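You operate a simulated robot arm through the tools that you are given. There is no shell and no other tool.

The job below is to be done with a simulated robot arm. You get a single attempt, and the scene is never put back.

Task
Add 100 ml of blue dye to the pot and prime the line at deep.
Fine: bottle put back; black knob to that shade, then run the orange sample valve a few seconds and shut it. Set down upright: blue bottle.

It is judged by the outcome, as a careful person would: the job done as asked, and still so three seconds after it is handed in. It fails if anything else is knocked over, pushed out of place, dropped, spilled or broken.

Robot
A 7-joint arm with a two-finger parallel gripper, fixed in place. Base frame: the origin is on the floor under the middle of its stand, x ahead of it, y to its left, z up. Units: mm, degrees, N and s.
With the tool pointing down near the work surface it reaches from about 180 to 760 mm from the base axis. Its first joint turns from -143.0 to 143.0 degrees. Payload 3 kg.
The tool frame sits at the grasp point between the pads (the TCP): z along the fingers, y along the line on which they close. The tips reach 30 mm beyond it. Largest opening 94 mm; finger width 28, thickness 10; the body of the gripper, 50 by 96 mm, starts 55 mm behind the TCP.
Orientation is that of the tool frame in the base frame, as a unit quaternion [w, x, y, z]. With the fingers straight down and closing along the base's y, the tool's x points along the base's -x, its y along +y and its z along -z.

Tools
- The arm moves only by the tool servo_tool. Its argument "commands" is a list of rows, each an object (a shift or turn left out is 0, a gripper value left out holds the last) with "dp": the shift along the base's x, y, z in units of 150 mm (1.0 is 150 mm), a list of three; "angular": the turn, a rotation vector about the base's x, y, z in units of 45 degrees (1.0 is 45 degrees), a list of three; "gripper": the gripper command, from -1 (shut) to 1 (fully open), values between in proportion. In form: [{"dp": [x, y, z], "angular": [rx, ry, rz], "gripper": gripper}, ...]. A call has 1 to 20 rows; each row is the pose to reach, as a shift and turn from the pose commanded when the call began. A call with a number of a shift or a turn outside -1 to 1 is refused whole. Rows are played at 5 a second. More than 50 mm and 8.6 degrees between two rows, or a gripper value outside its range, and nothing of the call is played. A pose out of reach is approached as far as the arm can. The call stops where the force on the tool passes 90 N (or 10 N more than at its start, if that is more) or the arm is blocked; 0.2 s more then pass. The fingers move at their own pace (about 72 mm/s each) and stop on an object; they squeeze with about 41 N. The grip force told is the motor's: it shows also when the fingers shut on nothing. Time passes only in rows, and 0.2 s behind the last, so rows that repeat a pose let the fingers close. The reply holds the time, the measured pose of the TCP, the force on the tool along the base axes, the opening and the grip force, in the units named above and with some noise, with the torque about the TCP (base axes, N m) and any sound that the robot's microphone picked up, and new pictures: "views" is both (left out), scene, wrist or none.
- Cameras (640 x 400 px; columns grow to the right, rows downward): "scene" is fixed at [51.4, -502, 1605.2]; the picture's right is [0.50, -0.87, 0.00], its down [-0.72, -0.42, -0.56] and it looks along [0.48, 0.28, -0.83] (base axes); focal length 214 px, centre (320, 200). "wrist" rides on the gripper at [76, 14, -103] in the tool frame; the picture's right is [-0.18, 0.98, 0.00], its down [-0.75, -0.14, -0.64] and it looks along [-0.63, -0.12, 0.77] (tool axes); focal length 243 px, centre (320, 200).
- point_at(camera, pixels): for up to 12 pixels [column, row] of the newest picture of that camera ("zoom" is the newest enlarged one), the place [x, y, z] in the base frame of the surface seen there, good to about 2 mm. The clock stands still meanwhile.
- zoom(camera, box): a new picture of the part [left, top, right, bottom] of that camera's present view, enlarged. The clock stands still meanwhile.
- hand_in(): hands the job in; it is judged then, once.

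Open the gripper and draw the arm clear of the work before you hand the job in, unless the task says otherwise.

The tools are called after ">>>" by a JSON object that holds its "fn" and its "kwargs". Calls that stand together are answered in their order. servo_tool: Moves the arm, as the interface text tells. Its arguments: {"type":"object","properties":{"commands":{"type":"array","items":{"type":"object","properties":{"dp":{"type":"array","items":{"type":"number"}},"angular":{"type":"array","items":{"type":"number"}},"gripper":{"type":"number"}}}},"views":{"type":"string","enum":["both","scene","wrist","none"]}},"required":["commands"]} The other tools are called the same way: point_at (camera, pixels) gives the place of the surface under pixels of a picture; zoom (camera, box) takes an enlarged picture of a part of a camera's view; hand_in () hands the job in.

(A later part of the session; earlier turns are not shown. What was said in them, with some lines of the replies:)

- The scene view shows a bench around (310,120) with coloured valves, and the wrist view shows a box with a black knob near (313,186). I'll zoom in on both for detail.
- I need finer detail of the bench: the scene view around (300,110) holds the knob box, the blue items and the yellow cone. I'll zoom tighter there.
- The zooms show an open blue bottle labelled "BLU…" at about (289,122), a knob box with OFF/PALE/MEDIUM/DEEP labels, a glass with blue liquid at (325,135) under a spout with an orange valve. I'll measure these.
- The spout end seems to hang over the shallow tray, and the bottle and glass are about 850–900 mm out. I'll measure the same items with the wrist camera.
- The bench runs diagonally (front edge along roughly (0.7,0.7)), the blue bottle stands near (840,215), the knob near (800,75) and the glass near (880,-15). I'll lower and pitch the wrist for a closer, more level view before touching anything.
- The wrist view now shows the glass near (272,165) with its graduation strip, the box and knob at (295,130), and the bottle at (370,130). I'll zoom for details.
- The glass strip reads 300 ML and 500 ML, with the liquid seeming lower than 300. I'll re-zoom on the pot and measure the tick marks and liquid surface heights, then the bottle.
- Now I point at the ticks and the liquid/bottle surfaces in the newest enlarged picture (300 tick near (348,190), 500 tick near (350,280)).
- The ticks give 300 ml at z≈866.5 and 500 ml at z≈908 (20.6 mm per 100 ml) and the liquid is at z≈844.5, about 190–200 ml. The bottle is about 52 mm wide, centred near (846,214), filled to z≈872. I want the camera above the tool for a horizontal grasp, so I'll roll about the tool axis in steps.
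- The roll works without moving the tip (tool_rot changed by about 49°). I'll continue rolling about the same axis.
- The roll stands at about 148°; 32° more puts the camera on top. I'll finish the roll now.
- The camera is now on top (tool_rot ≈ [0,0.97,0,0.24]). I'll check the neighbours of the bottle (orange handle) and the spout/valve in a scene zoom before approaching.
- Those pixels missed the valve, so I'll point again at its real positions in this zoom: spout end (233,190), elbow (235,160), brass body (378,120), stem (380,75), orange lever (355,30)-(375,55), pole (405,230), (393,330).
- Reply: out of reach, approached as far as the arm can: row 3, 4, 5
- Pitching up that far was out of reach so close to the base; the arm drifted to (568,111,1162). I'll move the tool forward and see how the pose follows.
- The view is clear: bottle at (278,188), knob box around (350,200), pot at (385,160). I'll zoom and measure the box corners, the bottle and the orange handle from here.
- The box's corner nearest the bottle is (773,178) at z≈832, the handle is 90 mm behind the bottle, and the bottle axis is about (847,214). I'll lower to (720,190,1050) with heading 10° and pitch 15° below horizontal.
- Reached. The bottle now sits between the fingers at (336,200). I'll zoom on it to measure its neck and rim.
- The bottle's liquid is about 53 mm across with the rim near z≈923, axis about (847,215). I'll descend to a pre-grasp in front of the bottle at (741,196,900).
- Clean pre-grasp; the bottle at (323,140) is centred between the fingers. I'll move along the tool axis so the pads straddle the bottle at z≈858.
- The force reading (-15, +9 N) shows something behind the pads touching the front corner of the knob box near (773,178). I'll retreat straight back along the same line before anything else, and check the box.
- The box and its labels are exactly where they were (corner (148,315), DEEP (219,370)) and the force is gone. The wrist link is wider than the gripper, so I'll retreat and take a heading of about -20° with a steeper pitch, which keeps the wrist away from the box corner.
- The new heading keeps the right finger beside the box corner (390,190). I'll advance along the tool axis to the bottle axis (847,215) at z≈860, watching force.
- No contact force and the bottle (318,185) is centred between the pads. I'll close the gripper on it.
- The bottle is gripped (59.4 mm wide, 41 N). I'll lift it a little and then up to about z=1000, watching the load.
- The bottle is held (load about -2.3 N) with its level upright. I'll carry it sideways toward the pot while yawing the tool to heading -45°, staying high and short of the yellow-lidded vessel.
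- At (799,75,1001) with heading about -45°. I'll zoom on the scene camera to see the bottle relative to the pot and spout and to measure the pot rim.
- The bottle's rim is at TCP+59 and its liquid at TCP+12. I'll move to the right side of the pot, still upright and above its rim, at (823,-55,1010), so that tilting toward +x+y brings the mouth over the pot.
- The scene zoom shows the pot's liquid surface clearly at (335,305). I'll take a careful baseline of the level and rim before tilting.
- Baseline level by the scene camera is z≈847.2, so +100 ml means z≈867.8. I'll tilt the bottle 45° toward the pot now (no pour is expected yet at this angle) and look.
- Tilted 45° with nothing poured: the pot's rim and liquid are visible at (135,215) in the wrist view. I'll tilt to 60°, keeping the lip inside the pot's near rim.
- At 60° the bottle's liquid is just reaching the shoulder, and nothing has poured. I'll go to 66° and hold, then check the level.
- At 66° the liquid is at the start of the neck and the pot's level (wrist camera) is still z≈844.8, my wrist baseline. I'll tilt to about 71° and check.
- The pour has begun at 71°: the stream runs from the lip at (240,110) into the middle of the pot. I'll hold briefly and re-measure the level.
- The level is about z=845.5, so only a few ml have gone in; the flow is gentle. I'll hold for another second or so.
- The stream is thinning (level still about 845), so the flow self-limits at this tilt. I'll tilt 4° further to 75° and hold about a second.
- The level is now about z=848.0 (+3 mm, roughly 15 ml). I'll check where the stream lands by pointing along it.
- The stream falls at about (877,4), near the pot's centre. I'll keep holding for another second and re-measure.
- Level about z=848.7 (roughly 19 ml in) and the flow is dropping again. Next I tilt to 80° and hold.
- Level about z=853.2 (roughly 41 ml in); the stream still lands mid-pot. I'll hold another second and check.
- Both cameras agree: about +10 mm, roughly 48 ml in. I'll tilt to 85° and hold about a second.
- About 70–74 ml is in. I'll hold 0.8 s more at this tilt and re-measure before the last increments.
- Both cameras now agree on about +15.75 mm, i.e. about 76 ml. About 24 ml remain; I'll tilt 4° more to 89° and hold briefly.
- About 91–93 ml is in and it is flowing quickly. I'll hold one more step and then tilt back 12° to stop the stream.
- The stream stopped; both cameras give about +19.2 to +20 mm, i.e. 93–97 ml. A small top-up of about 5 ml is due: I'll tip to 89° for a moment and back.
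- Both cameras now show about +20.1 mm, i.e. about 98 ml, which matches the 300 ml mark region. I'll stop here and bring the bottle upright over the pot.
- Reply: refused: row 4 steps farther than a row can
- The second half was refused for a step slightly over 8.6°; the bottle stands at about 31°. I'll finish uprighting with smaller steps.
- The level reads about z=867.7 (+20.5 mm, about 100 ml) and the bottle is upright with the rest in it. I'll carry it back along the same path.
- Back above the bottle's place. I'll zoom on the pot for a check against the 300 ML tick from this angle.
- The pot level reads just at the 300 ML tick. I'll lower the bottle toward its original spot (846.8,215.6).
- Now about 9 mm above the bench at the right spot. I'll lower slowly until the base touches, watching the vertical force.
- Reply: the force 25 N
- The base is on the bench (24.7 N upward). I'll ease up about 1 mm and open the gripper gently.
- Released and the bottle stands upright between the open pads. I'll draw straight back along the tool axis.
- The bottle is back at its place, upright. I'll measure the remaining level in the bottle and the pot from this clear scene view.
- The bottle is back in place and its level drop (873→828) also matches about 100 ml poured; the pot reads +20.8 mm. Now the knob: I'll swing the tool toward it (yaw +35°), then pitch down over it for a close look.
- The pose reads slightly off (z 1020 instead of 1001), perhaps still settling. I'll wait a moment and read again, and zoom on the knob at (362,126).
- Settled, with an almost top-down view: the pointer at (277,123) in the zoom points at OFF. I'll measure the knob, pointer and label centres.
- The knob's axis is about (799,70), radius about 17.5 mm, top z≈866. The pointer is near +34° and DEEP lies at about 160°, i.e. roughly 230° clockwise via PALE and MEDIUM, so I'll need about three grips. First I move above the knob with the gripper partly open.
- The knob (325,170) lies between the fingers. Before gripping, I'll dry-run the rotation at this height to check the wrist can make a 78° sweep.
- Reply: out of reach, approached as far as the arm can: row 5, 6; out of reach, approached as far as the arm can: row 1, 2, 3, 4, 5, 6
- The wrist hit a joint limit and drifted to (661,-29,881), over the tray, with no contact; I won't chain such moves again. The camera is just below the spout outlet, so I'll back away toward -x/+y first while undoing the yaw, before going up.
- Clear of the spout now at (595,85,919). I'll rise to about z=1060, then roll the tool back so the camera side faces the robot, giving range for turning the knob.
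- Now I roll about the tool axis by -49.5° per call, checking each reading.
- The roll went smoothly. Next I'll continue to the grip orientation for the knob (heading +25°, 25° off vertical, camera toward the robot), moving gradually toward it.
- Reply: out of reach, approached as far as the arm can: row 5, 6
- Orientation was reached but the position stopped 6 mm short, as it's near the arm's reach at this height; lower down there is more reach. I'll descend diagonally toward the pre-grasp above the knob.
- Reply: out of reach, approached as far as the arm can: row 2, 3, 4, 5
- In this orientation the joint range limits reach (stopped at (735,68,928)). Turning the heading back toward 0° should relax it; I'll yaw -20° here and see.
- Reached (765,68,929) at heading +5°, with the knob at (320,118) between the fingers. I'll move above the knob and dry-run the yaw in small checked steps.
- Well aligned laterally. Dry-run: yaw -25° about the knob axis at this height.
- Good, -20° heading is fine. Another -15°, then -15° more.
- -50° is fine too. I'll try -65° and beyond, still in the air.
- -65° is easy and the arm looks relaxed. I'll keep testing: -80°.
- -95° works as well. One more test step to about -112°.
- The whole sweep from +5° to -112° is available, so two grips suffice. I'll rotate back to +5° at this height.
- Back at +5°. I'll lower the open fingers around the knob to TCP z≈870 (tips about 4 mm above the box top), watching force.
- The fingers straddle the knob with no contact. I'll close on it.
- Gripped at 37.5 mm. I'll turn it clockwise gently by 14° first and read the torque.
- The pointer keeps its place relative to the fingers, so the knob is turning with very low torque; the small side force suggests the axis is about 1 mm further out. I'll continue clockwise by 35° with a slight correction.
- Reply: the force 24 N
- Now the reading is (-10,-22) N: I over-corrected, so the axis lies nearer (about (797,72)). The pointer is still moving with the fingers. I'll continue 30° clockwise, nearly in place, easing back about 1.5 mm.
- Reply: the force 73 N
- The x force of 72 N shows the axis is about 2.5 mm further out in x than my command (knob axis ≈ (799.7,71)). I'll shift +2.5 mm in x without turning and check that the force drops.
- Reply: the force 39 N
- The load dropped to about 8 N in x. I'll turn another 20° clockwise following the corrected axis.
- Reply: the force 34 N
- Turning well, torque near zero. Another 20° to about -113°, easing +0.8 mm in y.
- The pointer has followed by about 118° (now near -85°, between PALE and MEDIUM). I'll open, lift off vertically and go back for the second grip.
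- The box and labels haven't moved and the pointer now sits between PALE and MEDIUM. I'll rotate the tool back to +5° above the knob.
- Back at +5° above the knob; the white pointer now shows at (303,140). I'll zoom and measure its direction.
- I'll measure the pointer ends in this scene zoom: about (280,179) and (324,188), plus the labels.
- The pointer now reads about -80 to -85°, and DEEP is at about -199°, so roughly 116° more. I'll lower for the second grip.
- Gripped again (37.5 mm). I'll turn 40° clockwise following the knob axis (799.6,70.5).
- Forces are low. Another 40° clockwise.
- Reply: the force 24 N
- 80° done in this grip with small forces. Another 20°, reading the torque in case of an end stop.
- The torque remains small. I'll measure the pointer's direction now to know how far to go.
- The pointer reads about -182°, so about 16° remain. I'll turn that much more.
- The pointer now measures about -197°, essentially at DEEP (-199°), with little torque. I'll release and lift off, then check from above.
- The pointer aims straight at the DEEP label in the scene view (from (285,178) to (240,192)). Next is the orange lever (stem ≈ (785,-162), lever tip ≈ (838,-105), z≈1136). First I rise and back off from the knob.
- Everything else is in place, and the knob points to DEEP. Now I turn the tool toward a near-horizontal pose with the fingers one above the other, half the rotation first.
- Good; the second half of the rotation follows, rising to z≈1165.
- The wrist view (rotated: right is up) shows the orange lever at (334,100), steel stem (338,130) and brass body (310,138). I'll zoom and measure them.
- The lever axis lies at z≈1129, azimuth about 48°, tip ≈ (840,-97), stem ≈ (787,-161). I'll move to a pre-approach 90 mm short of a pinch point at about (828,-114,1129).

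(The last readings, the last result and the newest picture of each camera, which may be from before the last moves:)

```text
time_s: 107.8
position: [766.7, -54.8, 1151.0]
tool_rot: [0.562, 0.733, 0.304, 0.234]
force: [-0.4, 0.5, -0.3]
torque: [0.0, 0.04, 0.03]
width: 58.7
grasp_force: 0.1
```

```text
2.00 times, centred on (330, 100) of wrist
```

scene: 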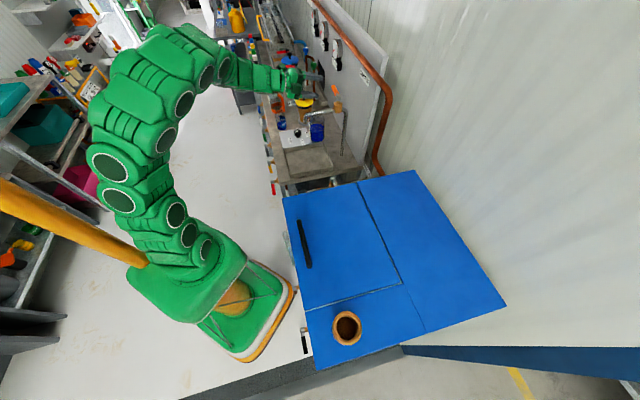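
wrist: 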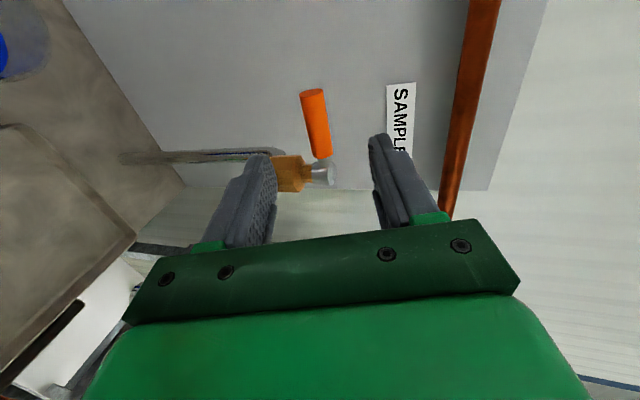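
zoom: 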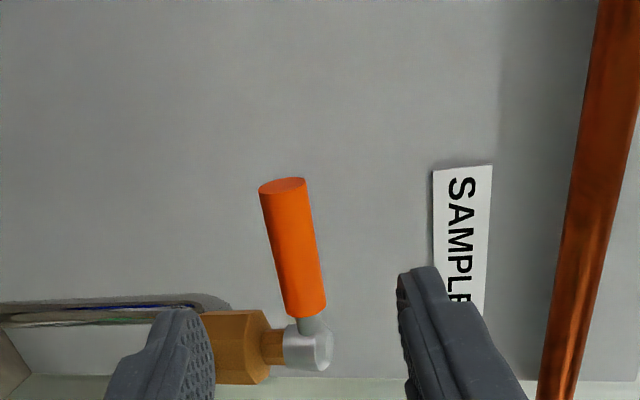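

The pinch point projects at (320,121), mid-lever, with the lever about 3 mm low. I'll advance the open fingers over it, aiming at (828,-114,1126).

>>> {"fn": "servo_tool", "kwargs": {"commands": [{"dp": [0.1, -0.1, -0.05]}, {"dp": [0.2, -0.2, -0.09]}, {"dp": [0.3, -0.3, -0.13]}, {"dp": [0.37, -0.36, -0.155]}, {"dp": [0.409, -0.398, -0.167]}, {"dp": [0.409, -0.398, -0.167]}], "views": "both"}}

>>> {"fn": "zoom", "kwargs": {"camera": "scene", "box": [310, 65, 360, 115]}}

```text
time_s: 109.2
position: [827.6, -113.8, 1126.6]
tool_rot: [0.562, 0.732, 0.305, 0.234]
force: [-0.6, 0.6, -0.3]
torque: [0.03, 0.01, 0.0]
width: 58.8
grasp_force: 0.0
```

scene: 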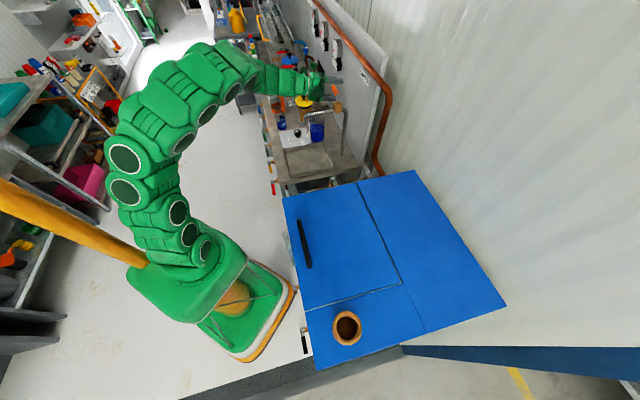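
wrist: 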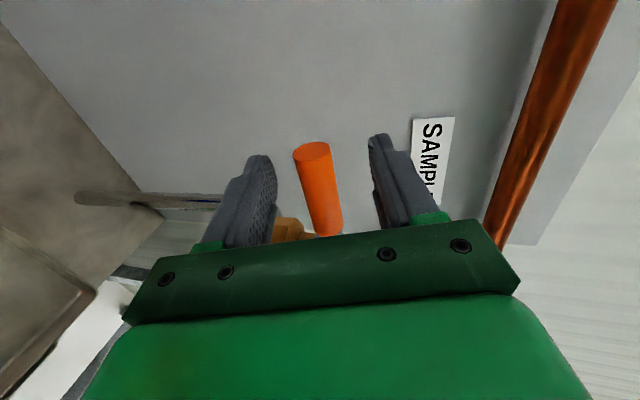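

```text
8.00 times, centred on (335, 90) of scene
```

zoom: 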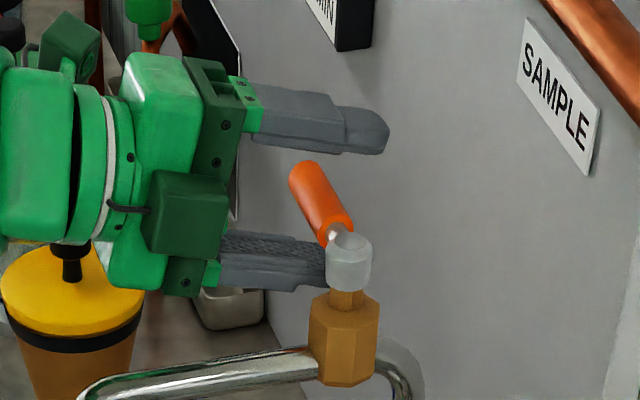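

The fingers are above and below the lever, which crosses the grip point (320,187). I'll close on it.

>>> {"fn": "servo_tool", "kwargs": {"commands": [{"gripper": -0.3}, {"gripper": -0.6}, {"gripper": -1}, {"gripper": -1}, {"gripper": -1}], "views": "both"}}

>>> {"fn": "zoom", "kwargs": {"camera": "scene", "box": [310, 65, 360, 115]}}

```text
time_s: 110.4
position: [828.6, -113.6, 1126.6]
tool_rot: [0.563, 0.733, 0.304, 0.234]
force: [-1.5, 0.4, -7.1]
torque: [0.03, 0.0, -0.1]
width: 22.5
grasp_force: 45.2
```

scene: 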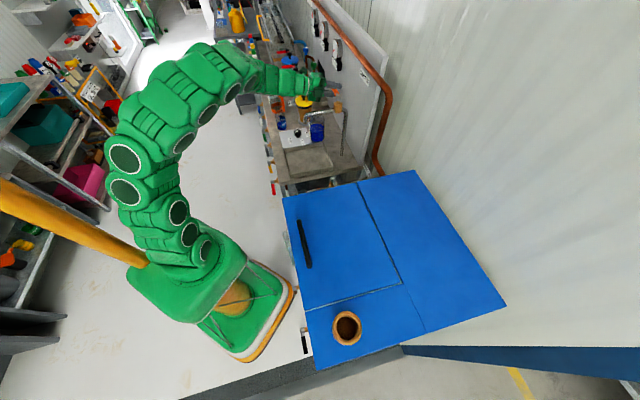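
wrist: 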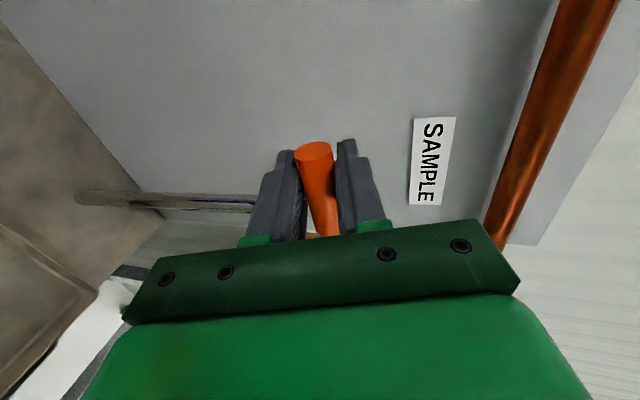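

```text
8.00 times, centred on (335, 90) of scene
```

zoom: 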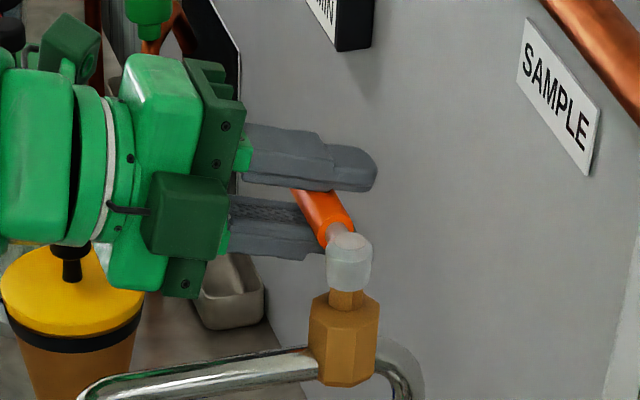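

Pinched (22.5 mm). I'll test counter-clockwise (the usual opening direction) with a 6 mm tangential pull toward (-x,+y) and read the force.

>>> {"fn": "servo_tool", "kwargs": {"commands": [{"dp": [-0.015, 0.013, 0]}, {"dp": [-0.03, 0.027, 0]}, {"dp": [-0.03, 0.027, 0]}], "views": "wrist"}}

```text
time_s: 111.2
position: [824.8, -110.5, 1127.4]
tool_rot: [0.563, 0.731, 0.305, 0.235]
force: [16.2, -3.5, 9.8]
torque: [-0.08, -0.08, 0.91]
width: 18.2
grasp_force: 44.5
```

wrist: 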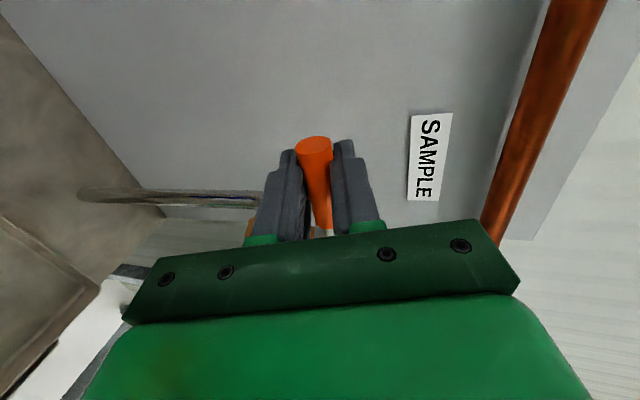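

The readings give nearly zero moment about the stem, so the lever itself is not blocked; the rigid pinch just resisted the un-rotated pull. I'll look closely at whether the lever moved.

>>> {"fn": "zoom", "kwargs": {"camera": "wrist", "box": [270, 110, 370, 240]}}

>>> {"fn": "zoom", "kwargs": {"camera": "scene", "box": [310, 65, 360, 115]}}

```text
3.08 times, centred on (320, 175) of wrist
```

zoom: 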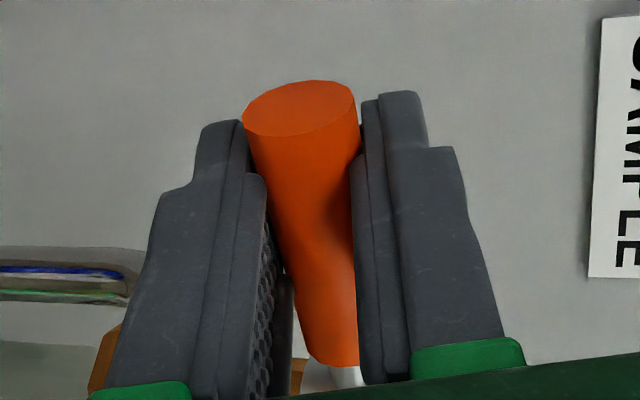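

```text
8.00 times, centred on (335, 90) of scene
```

zoom: 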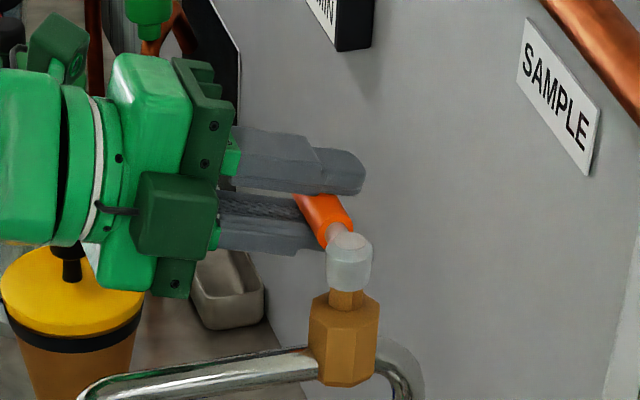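

The lever is free to turn about its stem, so I'll continue counter-clockwise along the arc by about 15°, yawing the tool with it, and watch for flow at the spout.

>>> {"fn": "servo_tool", "kwargs": {"commands": [{"dp": [-0.022, 0.015, 0], "angular": [0, 0, 0.06]}, {"dp": [-0.045, 0.028, 0], "angular": [0, 0, 0.12]}, {"dp": [-0.07, 0.04, 0], "angular": [0, 0, 0.18]}, {"dp": [-0.093, 0.05, 0], "angular": [0, 0, 0.24]}, {"dp": [-0.093, 0.05, 0], "angular": [0, 0, 0.24]}], "views": "both"}}

>>> {"fn": "zoom", "kwargs": {"camera": "scene", "box": [300, 65, 360, 145]}}

```text
time_s: 112.4
position: [809.4, -103.4, 1128.2]
tool_rot: [0.54, 0.699, 0.371, 0.287]
force: [28.9, -2.9, 31.5]
torque: [-0.88, 0.15, 1.58]
width: 18.4
grasp_force: 44.9
```

scene: 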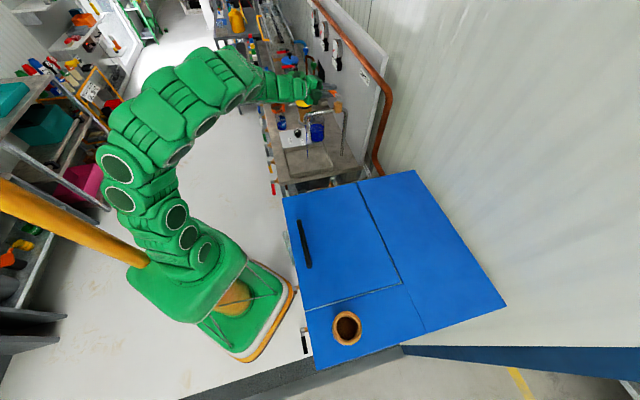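
wrist: 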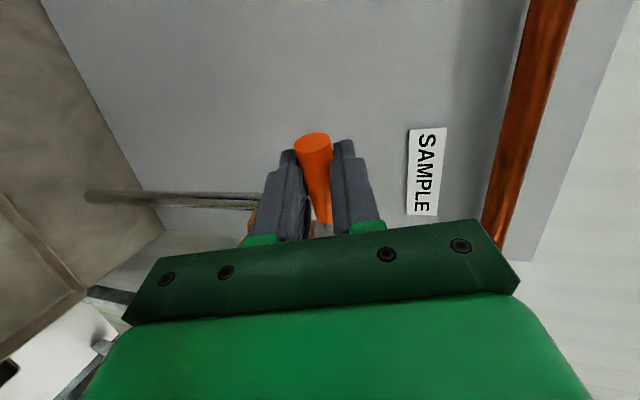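

```text
5.00 times, centred on (330, 105) of scene
```

zoom: 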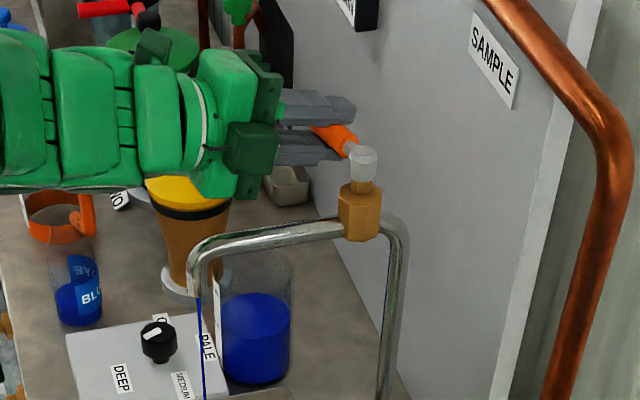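

It opens this way: a blue stream is falling from the spout at (203,300–400) in the zoom, down into the tray. I'll open it further (about 25°), yawing along so the grip relaxes.

>>> {"fn": "servo_tool", "kwargs": {"commands": [{"dp": [-0.01, 0.006, 0.005], "angular": [0, 0, 0.11]}, {"dp": [-0.055, 0.024, 0.006], "angular": [0, 0, 0.22]}, {"dp": [-0.09, 0.031, 0.006], "angular": [0, 0, 0.3]}, {"dp": [-0.12, 0.035, 0.006], "angular": [0, 0, 0.37]}, {"dp": [-0.155, 0.037, 0.006], "angular": [0, 0, 0.44]}, {"dp": [-0.186, 0.036, 0.006], "angular": [0, 0, 0.5]}], "views": "both"}}

>>> {"fn": "zoom", "kwargs": {"camera": "scene", "box": [280, 80, 360, 180]}}

```text
time_s: 113.8
position: [781.9, -97.0, 1127.9]
tool_rot: [0.473, 0.613, 0.501, 0.386]
force: [26.6, -11.7, 42.6]
torque: [-1.01, -0.49, 1.48]
width: 19.2
grasp_force: 44.9
```

scene: 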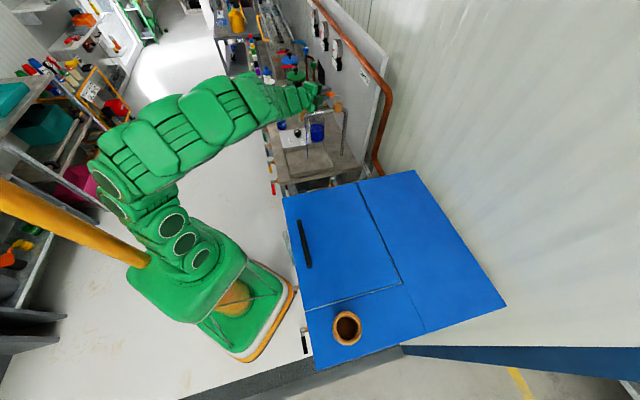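
wrist: 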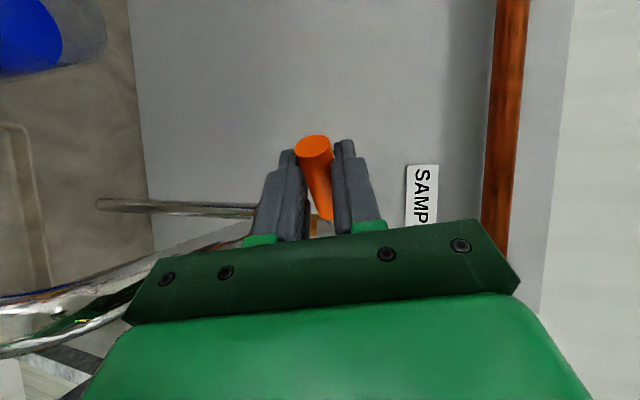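

```text
4.00 times, centred on (320, 130) of scene
```

zoom: 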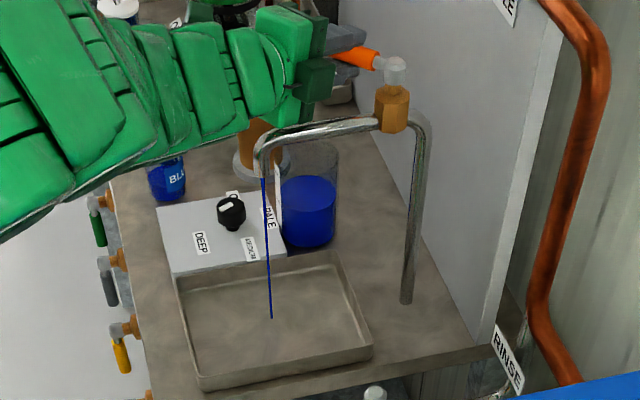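

The stream lands in the middle of the tray at (271,318), and the flow is good. I'll hold it open for about 2.5 s, easing up 1 mm to relieve the vertical load.

>>> {"fn": "servo_tool", "kwargs": {"commands": [{"dp": [0, 0, 0.004]}, {"dp": [0, 0, 0.008]}, {"dp": [0, 0, 0.008]}, {"dp": [0, 0, 0.008]}, {"dp": [0, 0, 0.008]}, {"dp": [0, 0, 0.008]}, {"dp": [0, 0, 0.008]}, {"dp": [0, 0, 0.008]}, {"dp": [0, 0, 0.008]}, {"dp": [0, 0, 0.008]}, {"dp": [0, 0, 0.008]}, {"dp": [0, 0, 0.008]}], "views": "scene"}}

>>> {"fn": "zoom", "kwargs": {"camera": "scene", "box": [280, 80, 360, 180]}}

```text
time_s: 116.4
position: [780.6, -96.8, 1128.3]
tool_rot: [0.473, 0.614, 0.501, 0.385]
force: [-1.2, -5.5, 15.3]
torque: [-1.41, -0.22, -0.08]
width: 19.2
grasp_force: 44.9
```

scene: 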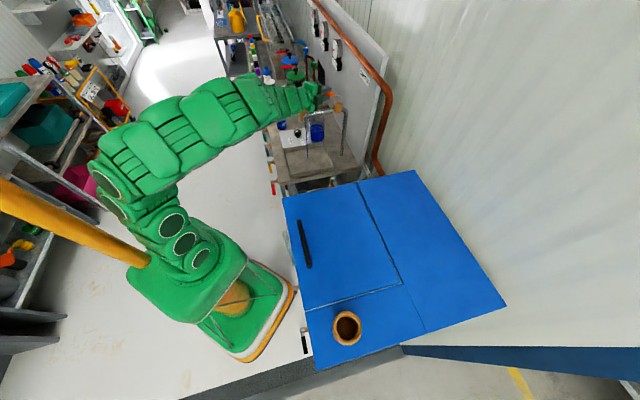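

```text
4.00 times, centred on (320, 130) of scene
```

zoom: 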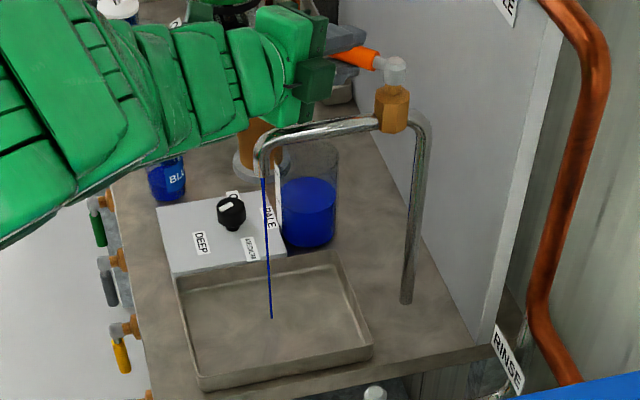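

It has run about 4.5 s in all. Now I'll shut it by reversing the same arc back to the original lever position.

>>> {"fn": "servo_tool", "kwargs": {"commands": [{"dp": [0.072, -0.007, 0], "angular": [0, 0, -0.11]}, {"dp": [0.137, -0.017, -0.003], "angular": [0, 0, -0.25]}, {"dp": [0.192, -0.042, -0.005], "angular": [0, 0, -0.42]}, {"dp": [0.247, -0.065, -0.008], "angular": [0, 0, -0.58]}, {"dp": [0.295, -0.09, -0.01], "angular": [0, 0, -0.74]}, {"dp": [0.32, -0.112, -0.012], "angular": [0, 0, -0.74]}, {"dp": [0.32, -0.112, -0.012], "angular": [0, 0, -0.74]}], "views": "both"}}

>>> {"fn": "zoom", "kwargs": {"camera": "scene", "box": [280, 70, 360, 180]}}

```text
time_s: 117.8
position: [826.8, -109.6, 1126.8]
tool_rot: [0.561, 0.733, 0.304, 0.234]
force: [-56.1, 15.5, 16.6]
torque: [0.31, -0.19, 0.0]
width: 18.9
grasp_force: 44.8
stopped in row 7: the force on the tool passed its limit at 100 N (the readings are from after the stop); the commanded pose is now the measured one
```

scene: 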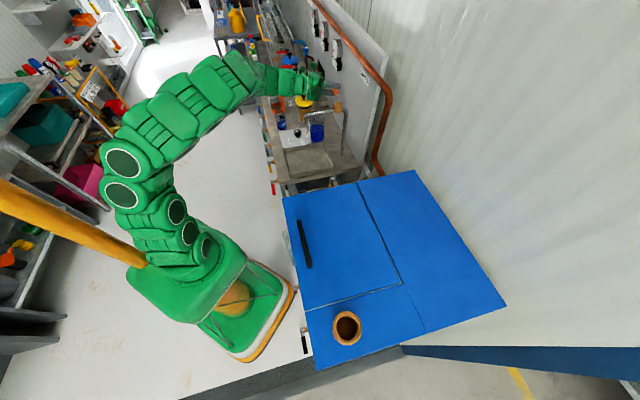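
wrist: 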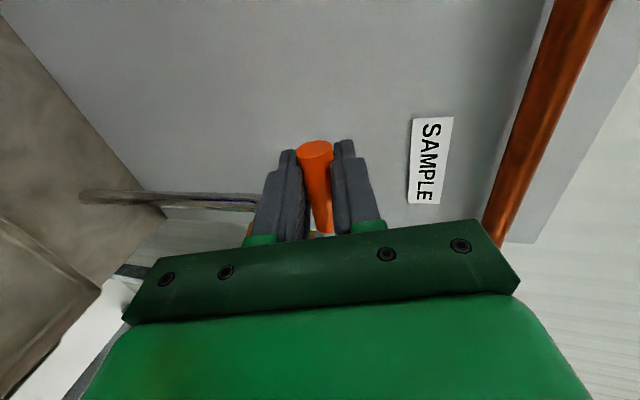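

```text
3.64 times, centred on (320, 125) of scene
```

zoom: 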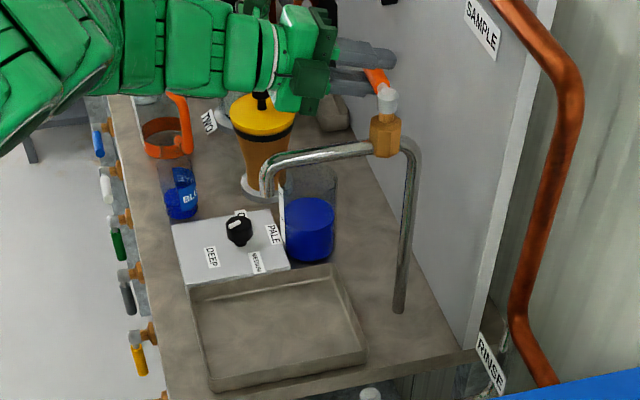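

The stream has stopped and the lever is hard against its closed stop (the 100 N limit tripped there). I'll relieve the load by about 1 mm and open the gripper.

>>> {"fn": "servo_tool", "kwargs": {"commands": [{"dp": [-0.006, 0.002, 0], "gripper": -1}, {"dp": [-0.006, 0.002, 0], "gripper": -0.5}, {"dp": [-0.006, 0.002, 0], "gripper": 0}, {"dp": [-0.006, 0.002, 0], "gripper": 0.25}, {"dp": [-0.006, 0.002, 0], "gripper": 0.25}], "views": "both"}}

>>> {"fn": "zoom", "kwargs": {"camera": "scene", "box": [310, 65, 360, 115]}}

```text
time_s: 119.0
position: [828.8, -111.8, 1126.0]
tool_rot: [0.562, 0.733, 0.305, 0.234]
force: [-0.7, -0.2, -0.8]
torque: [-0.06, 0.0, -0.02]
width: 58.8
grasp_force: 0.0
```

scene: 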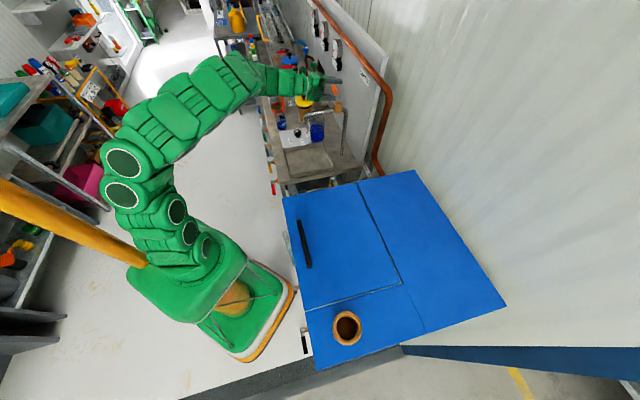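
wrist: 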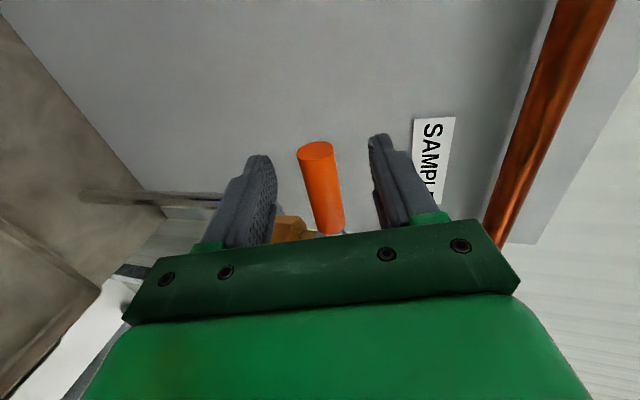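

```text
8.00 times, centred on (335, 90) of scene
```

zoom: 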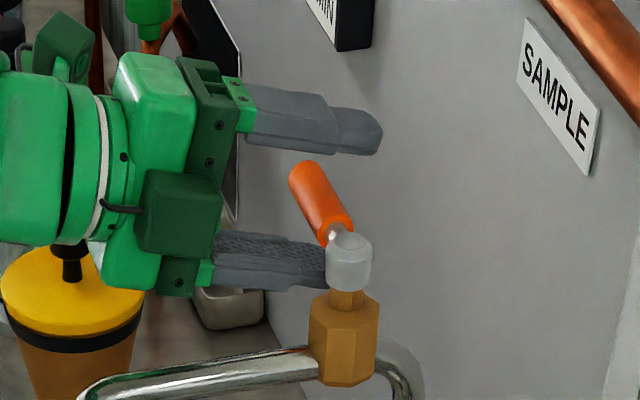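

The lever is back at its original angle and released with no force. I'll retreat straight back along the tool axis.

>>> {"fn": "servo_tool", "kwargs": {"commands": [{"dp": [-0.1, 0.1, 0.04]}, {"dp": [-0.2, 0.2, 0.08]}, {"dp": [-0.3, 0.3, 0.12]}, {"dp": [-0.42, 0.42, 0.17]}, {"dp": [-0.55, 0.6, 0.25]}, {"dp": [-0.7, 0.8, 0.3]}, {"dp": [-0.85, 0.95, 0.35]}], "views": "both"}}

>>> {"fn": "zoom", "kwargs": {"camera": "scene", "box": [265, 75, 345, 145]}}

>>> {"fn": "zoom", "kwargs": {"camera": "scene", "box": [260, 130, 360, 200]}}

```text
time_s: 120.6
position: [699.8, 33.1, 1179.7]
tool_rot: [0.561, 0.733, 0.305, 0.234]
force: [-0.1, -0.5, -0.4]
torque: [-0.01, -0.01, -0.01]
width: 58.5
grasp_force: 0.1
```

scene: 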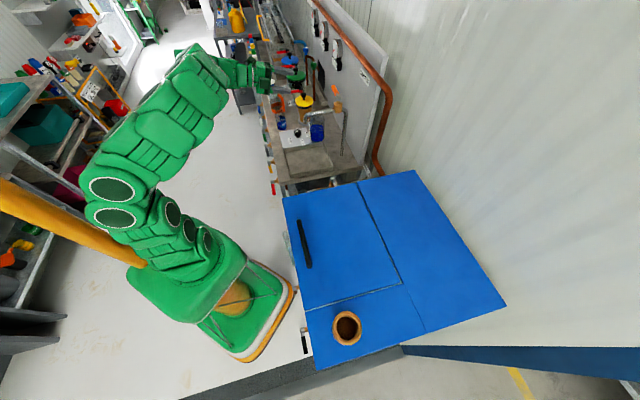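
wrist: 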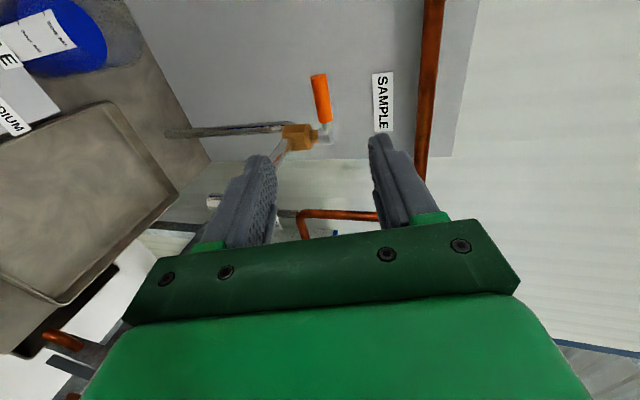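

```text
5.71 times, centred on (305, 110) of scene
```

zoom: 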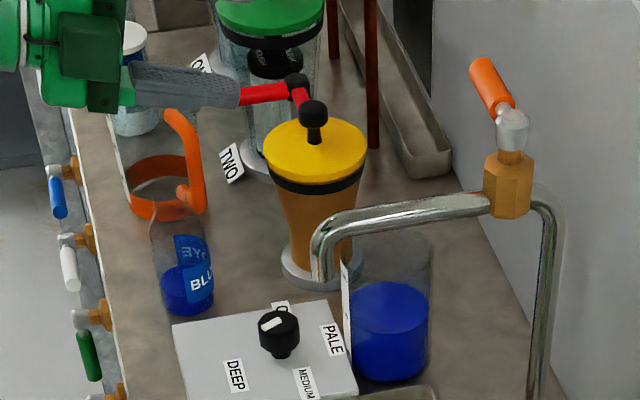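

```text
5.71 times, centred on (310, 165) of scene
```

zoom: 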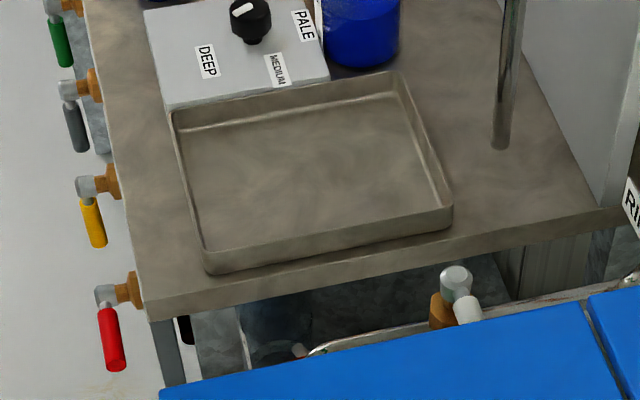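

All looks right: lever closed, no stream, tray unchanged, knob at DEEP, bottle upright. I'll verify the lever, pot and pointer positions numerically, and then withdraw the arm with the gripper open.

>>> {"fn": "zoom", "kwargs": {"camera": "scene", "box": [265, 85, 345, 145]}}

>>> {"fn": "point_at", "kwargs": {"camera": "zoom", "pixels": [[520, 35], [505, 15], [400, 285], [380, 285], [420, 285], [400, 300], [380, 300], [160, 262], [275, 305], [258, 315], [225, 370], [335, 328]]}}

>>> {"fn": "servo_tool", "kwargs": {"commands": [{"dp": [-0.15, 0.15, 0.05], "gripper": 1}, {"dp": [-0.3, 0.3, 0.1], "gripper": 1}, {"dp": [-0.45, 0.45, 0.15], "gripper": 1}, {"dp": [-0.6, 0.6, 0.2], "gripper": 1}, {"dp": [-0.75, 0.7, 0.25], "gripper": 1}, {"dp": [-0.75, 0.7, 0.25], "gripper": 1}], "views": "both"}}

```text
6.67 times, centred on (305, 115) of scene
```

zoom: 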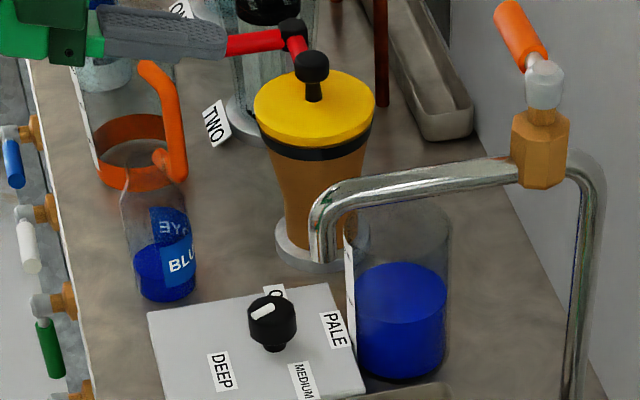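

```text
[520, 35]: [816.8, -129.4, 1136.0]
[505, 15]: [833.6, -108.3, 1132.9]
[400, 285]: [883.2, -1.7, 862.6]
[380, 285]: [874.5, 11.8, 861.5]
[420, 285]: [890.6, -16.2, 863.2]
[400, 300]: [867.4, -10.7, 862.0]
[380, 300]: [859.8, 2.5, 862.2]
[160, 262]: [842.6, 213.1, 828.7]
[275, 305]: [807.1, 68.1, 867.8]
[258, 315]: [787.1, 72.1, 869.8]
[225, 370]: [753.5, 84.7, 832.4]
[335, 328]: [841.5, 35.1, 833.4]
```

```text
time_s: 122.0
position: [586.7, 135.7, 1215.9]
tool_rot: [0.562, 0.733, 0.304, 0.234]
force: [-0.3, 0.4, -0.5]
torque: [0.02, -0.01, 0.01]
width: 94.0
grasp_force: 0.1
```

scene: 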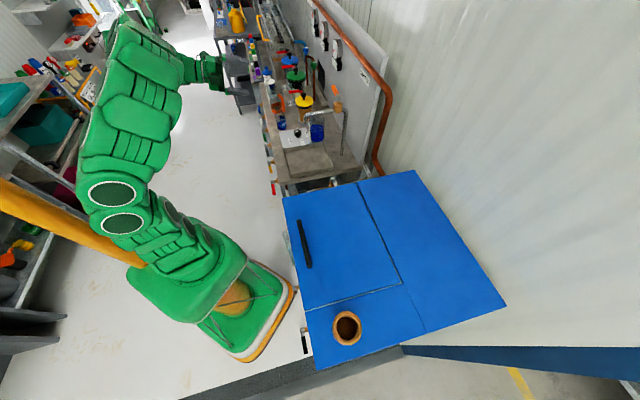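
wrist: 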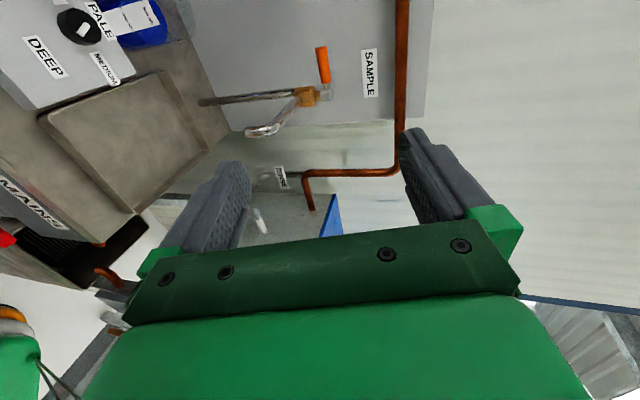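

The pot fell to z≈862 as the line drew dye while running, as expected. I'll confirm with a fresh look that the level is now steady and no drip remains.

>>> {"fn": "servo_tool", "kwargs": {"commands": [{"dp": [0, 0, 0]}, {"dp": [0, 0, 0]}, {"dp": [0, 0, 0]}, {"dp": [0, 0, 0]}, {"dp": [0, 0, 0]}, {"dp": [0, 0, 0]}, {"dp": [0, 0, 0]}, {"dp": [0, 0, 0]}, {"dp": [0, 0, 0]}, {"dp": [0, 0, 0]}], "views": "scene"}}

>>> {"fn": "zoom", "kwargs": {"camera": "scene", "box": [265, 85, 345, 145]}}

>>> {"fn": "point_at", "kwargs": {"camera": "zoom", "pixels": [[400, 285], [380, 285], [420, 285], [400, 300], [380, 300], [420, 300], [400, 275], [370, 290], [430, 290], [320, 270], [520, 35], [505, 15]]}}

>>> {"fn": "zoom", "kwargs": {"camera": "scene", "box": [280, 80, 360, 180]}}

```text
time_s: 124.2
position: [587.6, 135.5, 1216.5]
tool_rot: [0.561, 0.733, 0.305, 0.233]
force: [0.0, -0.2, 0.1]
torque: [-0.04, 0.0, 0.0]
width: 93.9
grasp_force: 0.0
```

scene: 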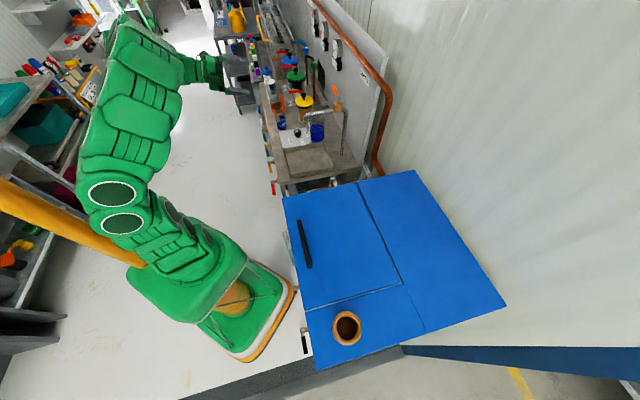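

```text
6.67 times, centred on (305, 115) of scene
```

zoom: 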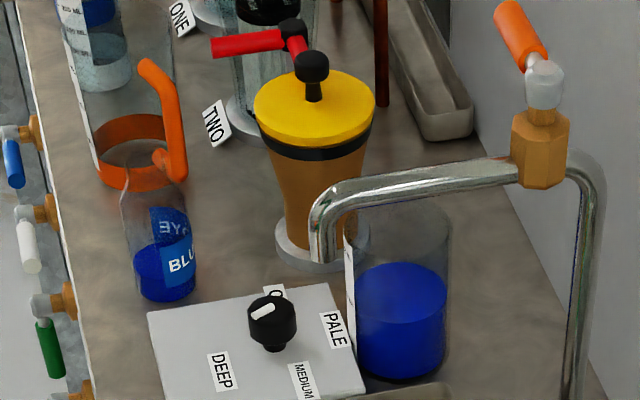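

```text
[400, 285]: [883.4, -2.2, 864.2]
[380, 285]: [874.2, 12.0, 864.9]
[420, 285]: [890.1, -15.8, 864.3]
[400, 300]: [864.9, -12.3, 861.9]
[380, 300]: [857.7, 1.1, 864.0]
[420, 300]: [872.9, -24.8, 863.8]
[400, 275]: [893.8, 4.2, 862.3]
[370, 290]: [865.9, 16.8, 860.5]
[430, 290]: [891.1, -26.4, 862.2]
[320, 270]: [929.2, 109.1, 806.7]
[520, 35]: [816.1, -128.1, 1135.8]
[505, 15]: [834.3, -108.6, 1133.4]
```

```text
4.00 times, centred on (320, 130) of scene
```

zoom: 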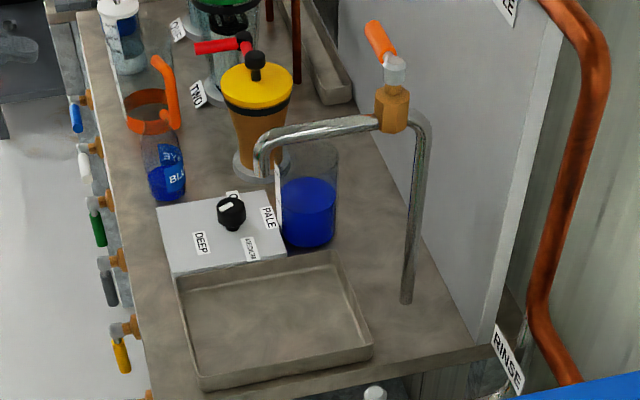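

The level is steady (z≈863), the lever is at its closed position (816,-128)→(834,-109), there is no stream, the knob points at DEEP and the bottle stands upright in its place. The gripper is open and the arm is clear, so I hand the job in.

>>> {"fn": "hand_in", "kwargs": {}}

```text
The job is handed in.
```

I poured about 100 ml of blue dye into the pot, set the knob to DEEP and primed the line. I've handed the job in.

- **Dye:** The pot rose about 20.5 mm on its own scale (20.6 mm per 100 ml), from just under 200 ml to about 300 ml. The drop in the bottle agrees with roughly 100 ml poured. I saw nothing spill.
- **Bottle:** It is back in its original spot, upright, with the remaining dye still in it.
- **Knob:** It was turned from OFF past PALE and MEDIUM, and the pointer now lines up with the DEEP label.
- **Sample valve:** I ran it for about 4.5 seconds, opened roughly halfway rather than fully. A blue stream fell into the tray. I then shut it against its closed stop, and the flow had stopped when I checked afterwards.
- **Pot after priming:** The pot now sits about 5 mm lower, roughly 25 ml, because the line drew dye while it ran.

While first reaching for the bottle, the wrist pressed lightly (about 17 N) against a corner of the knob box. I backed off at once, and a later check showed the box had not moved. The gripper is open and the arm is clear of the bench.
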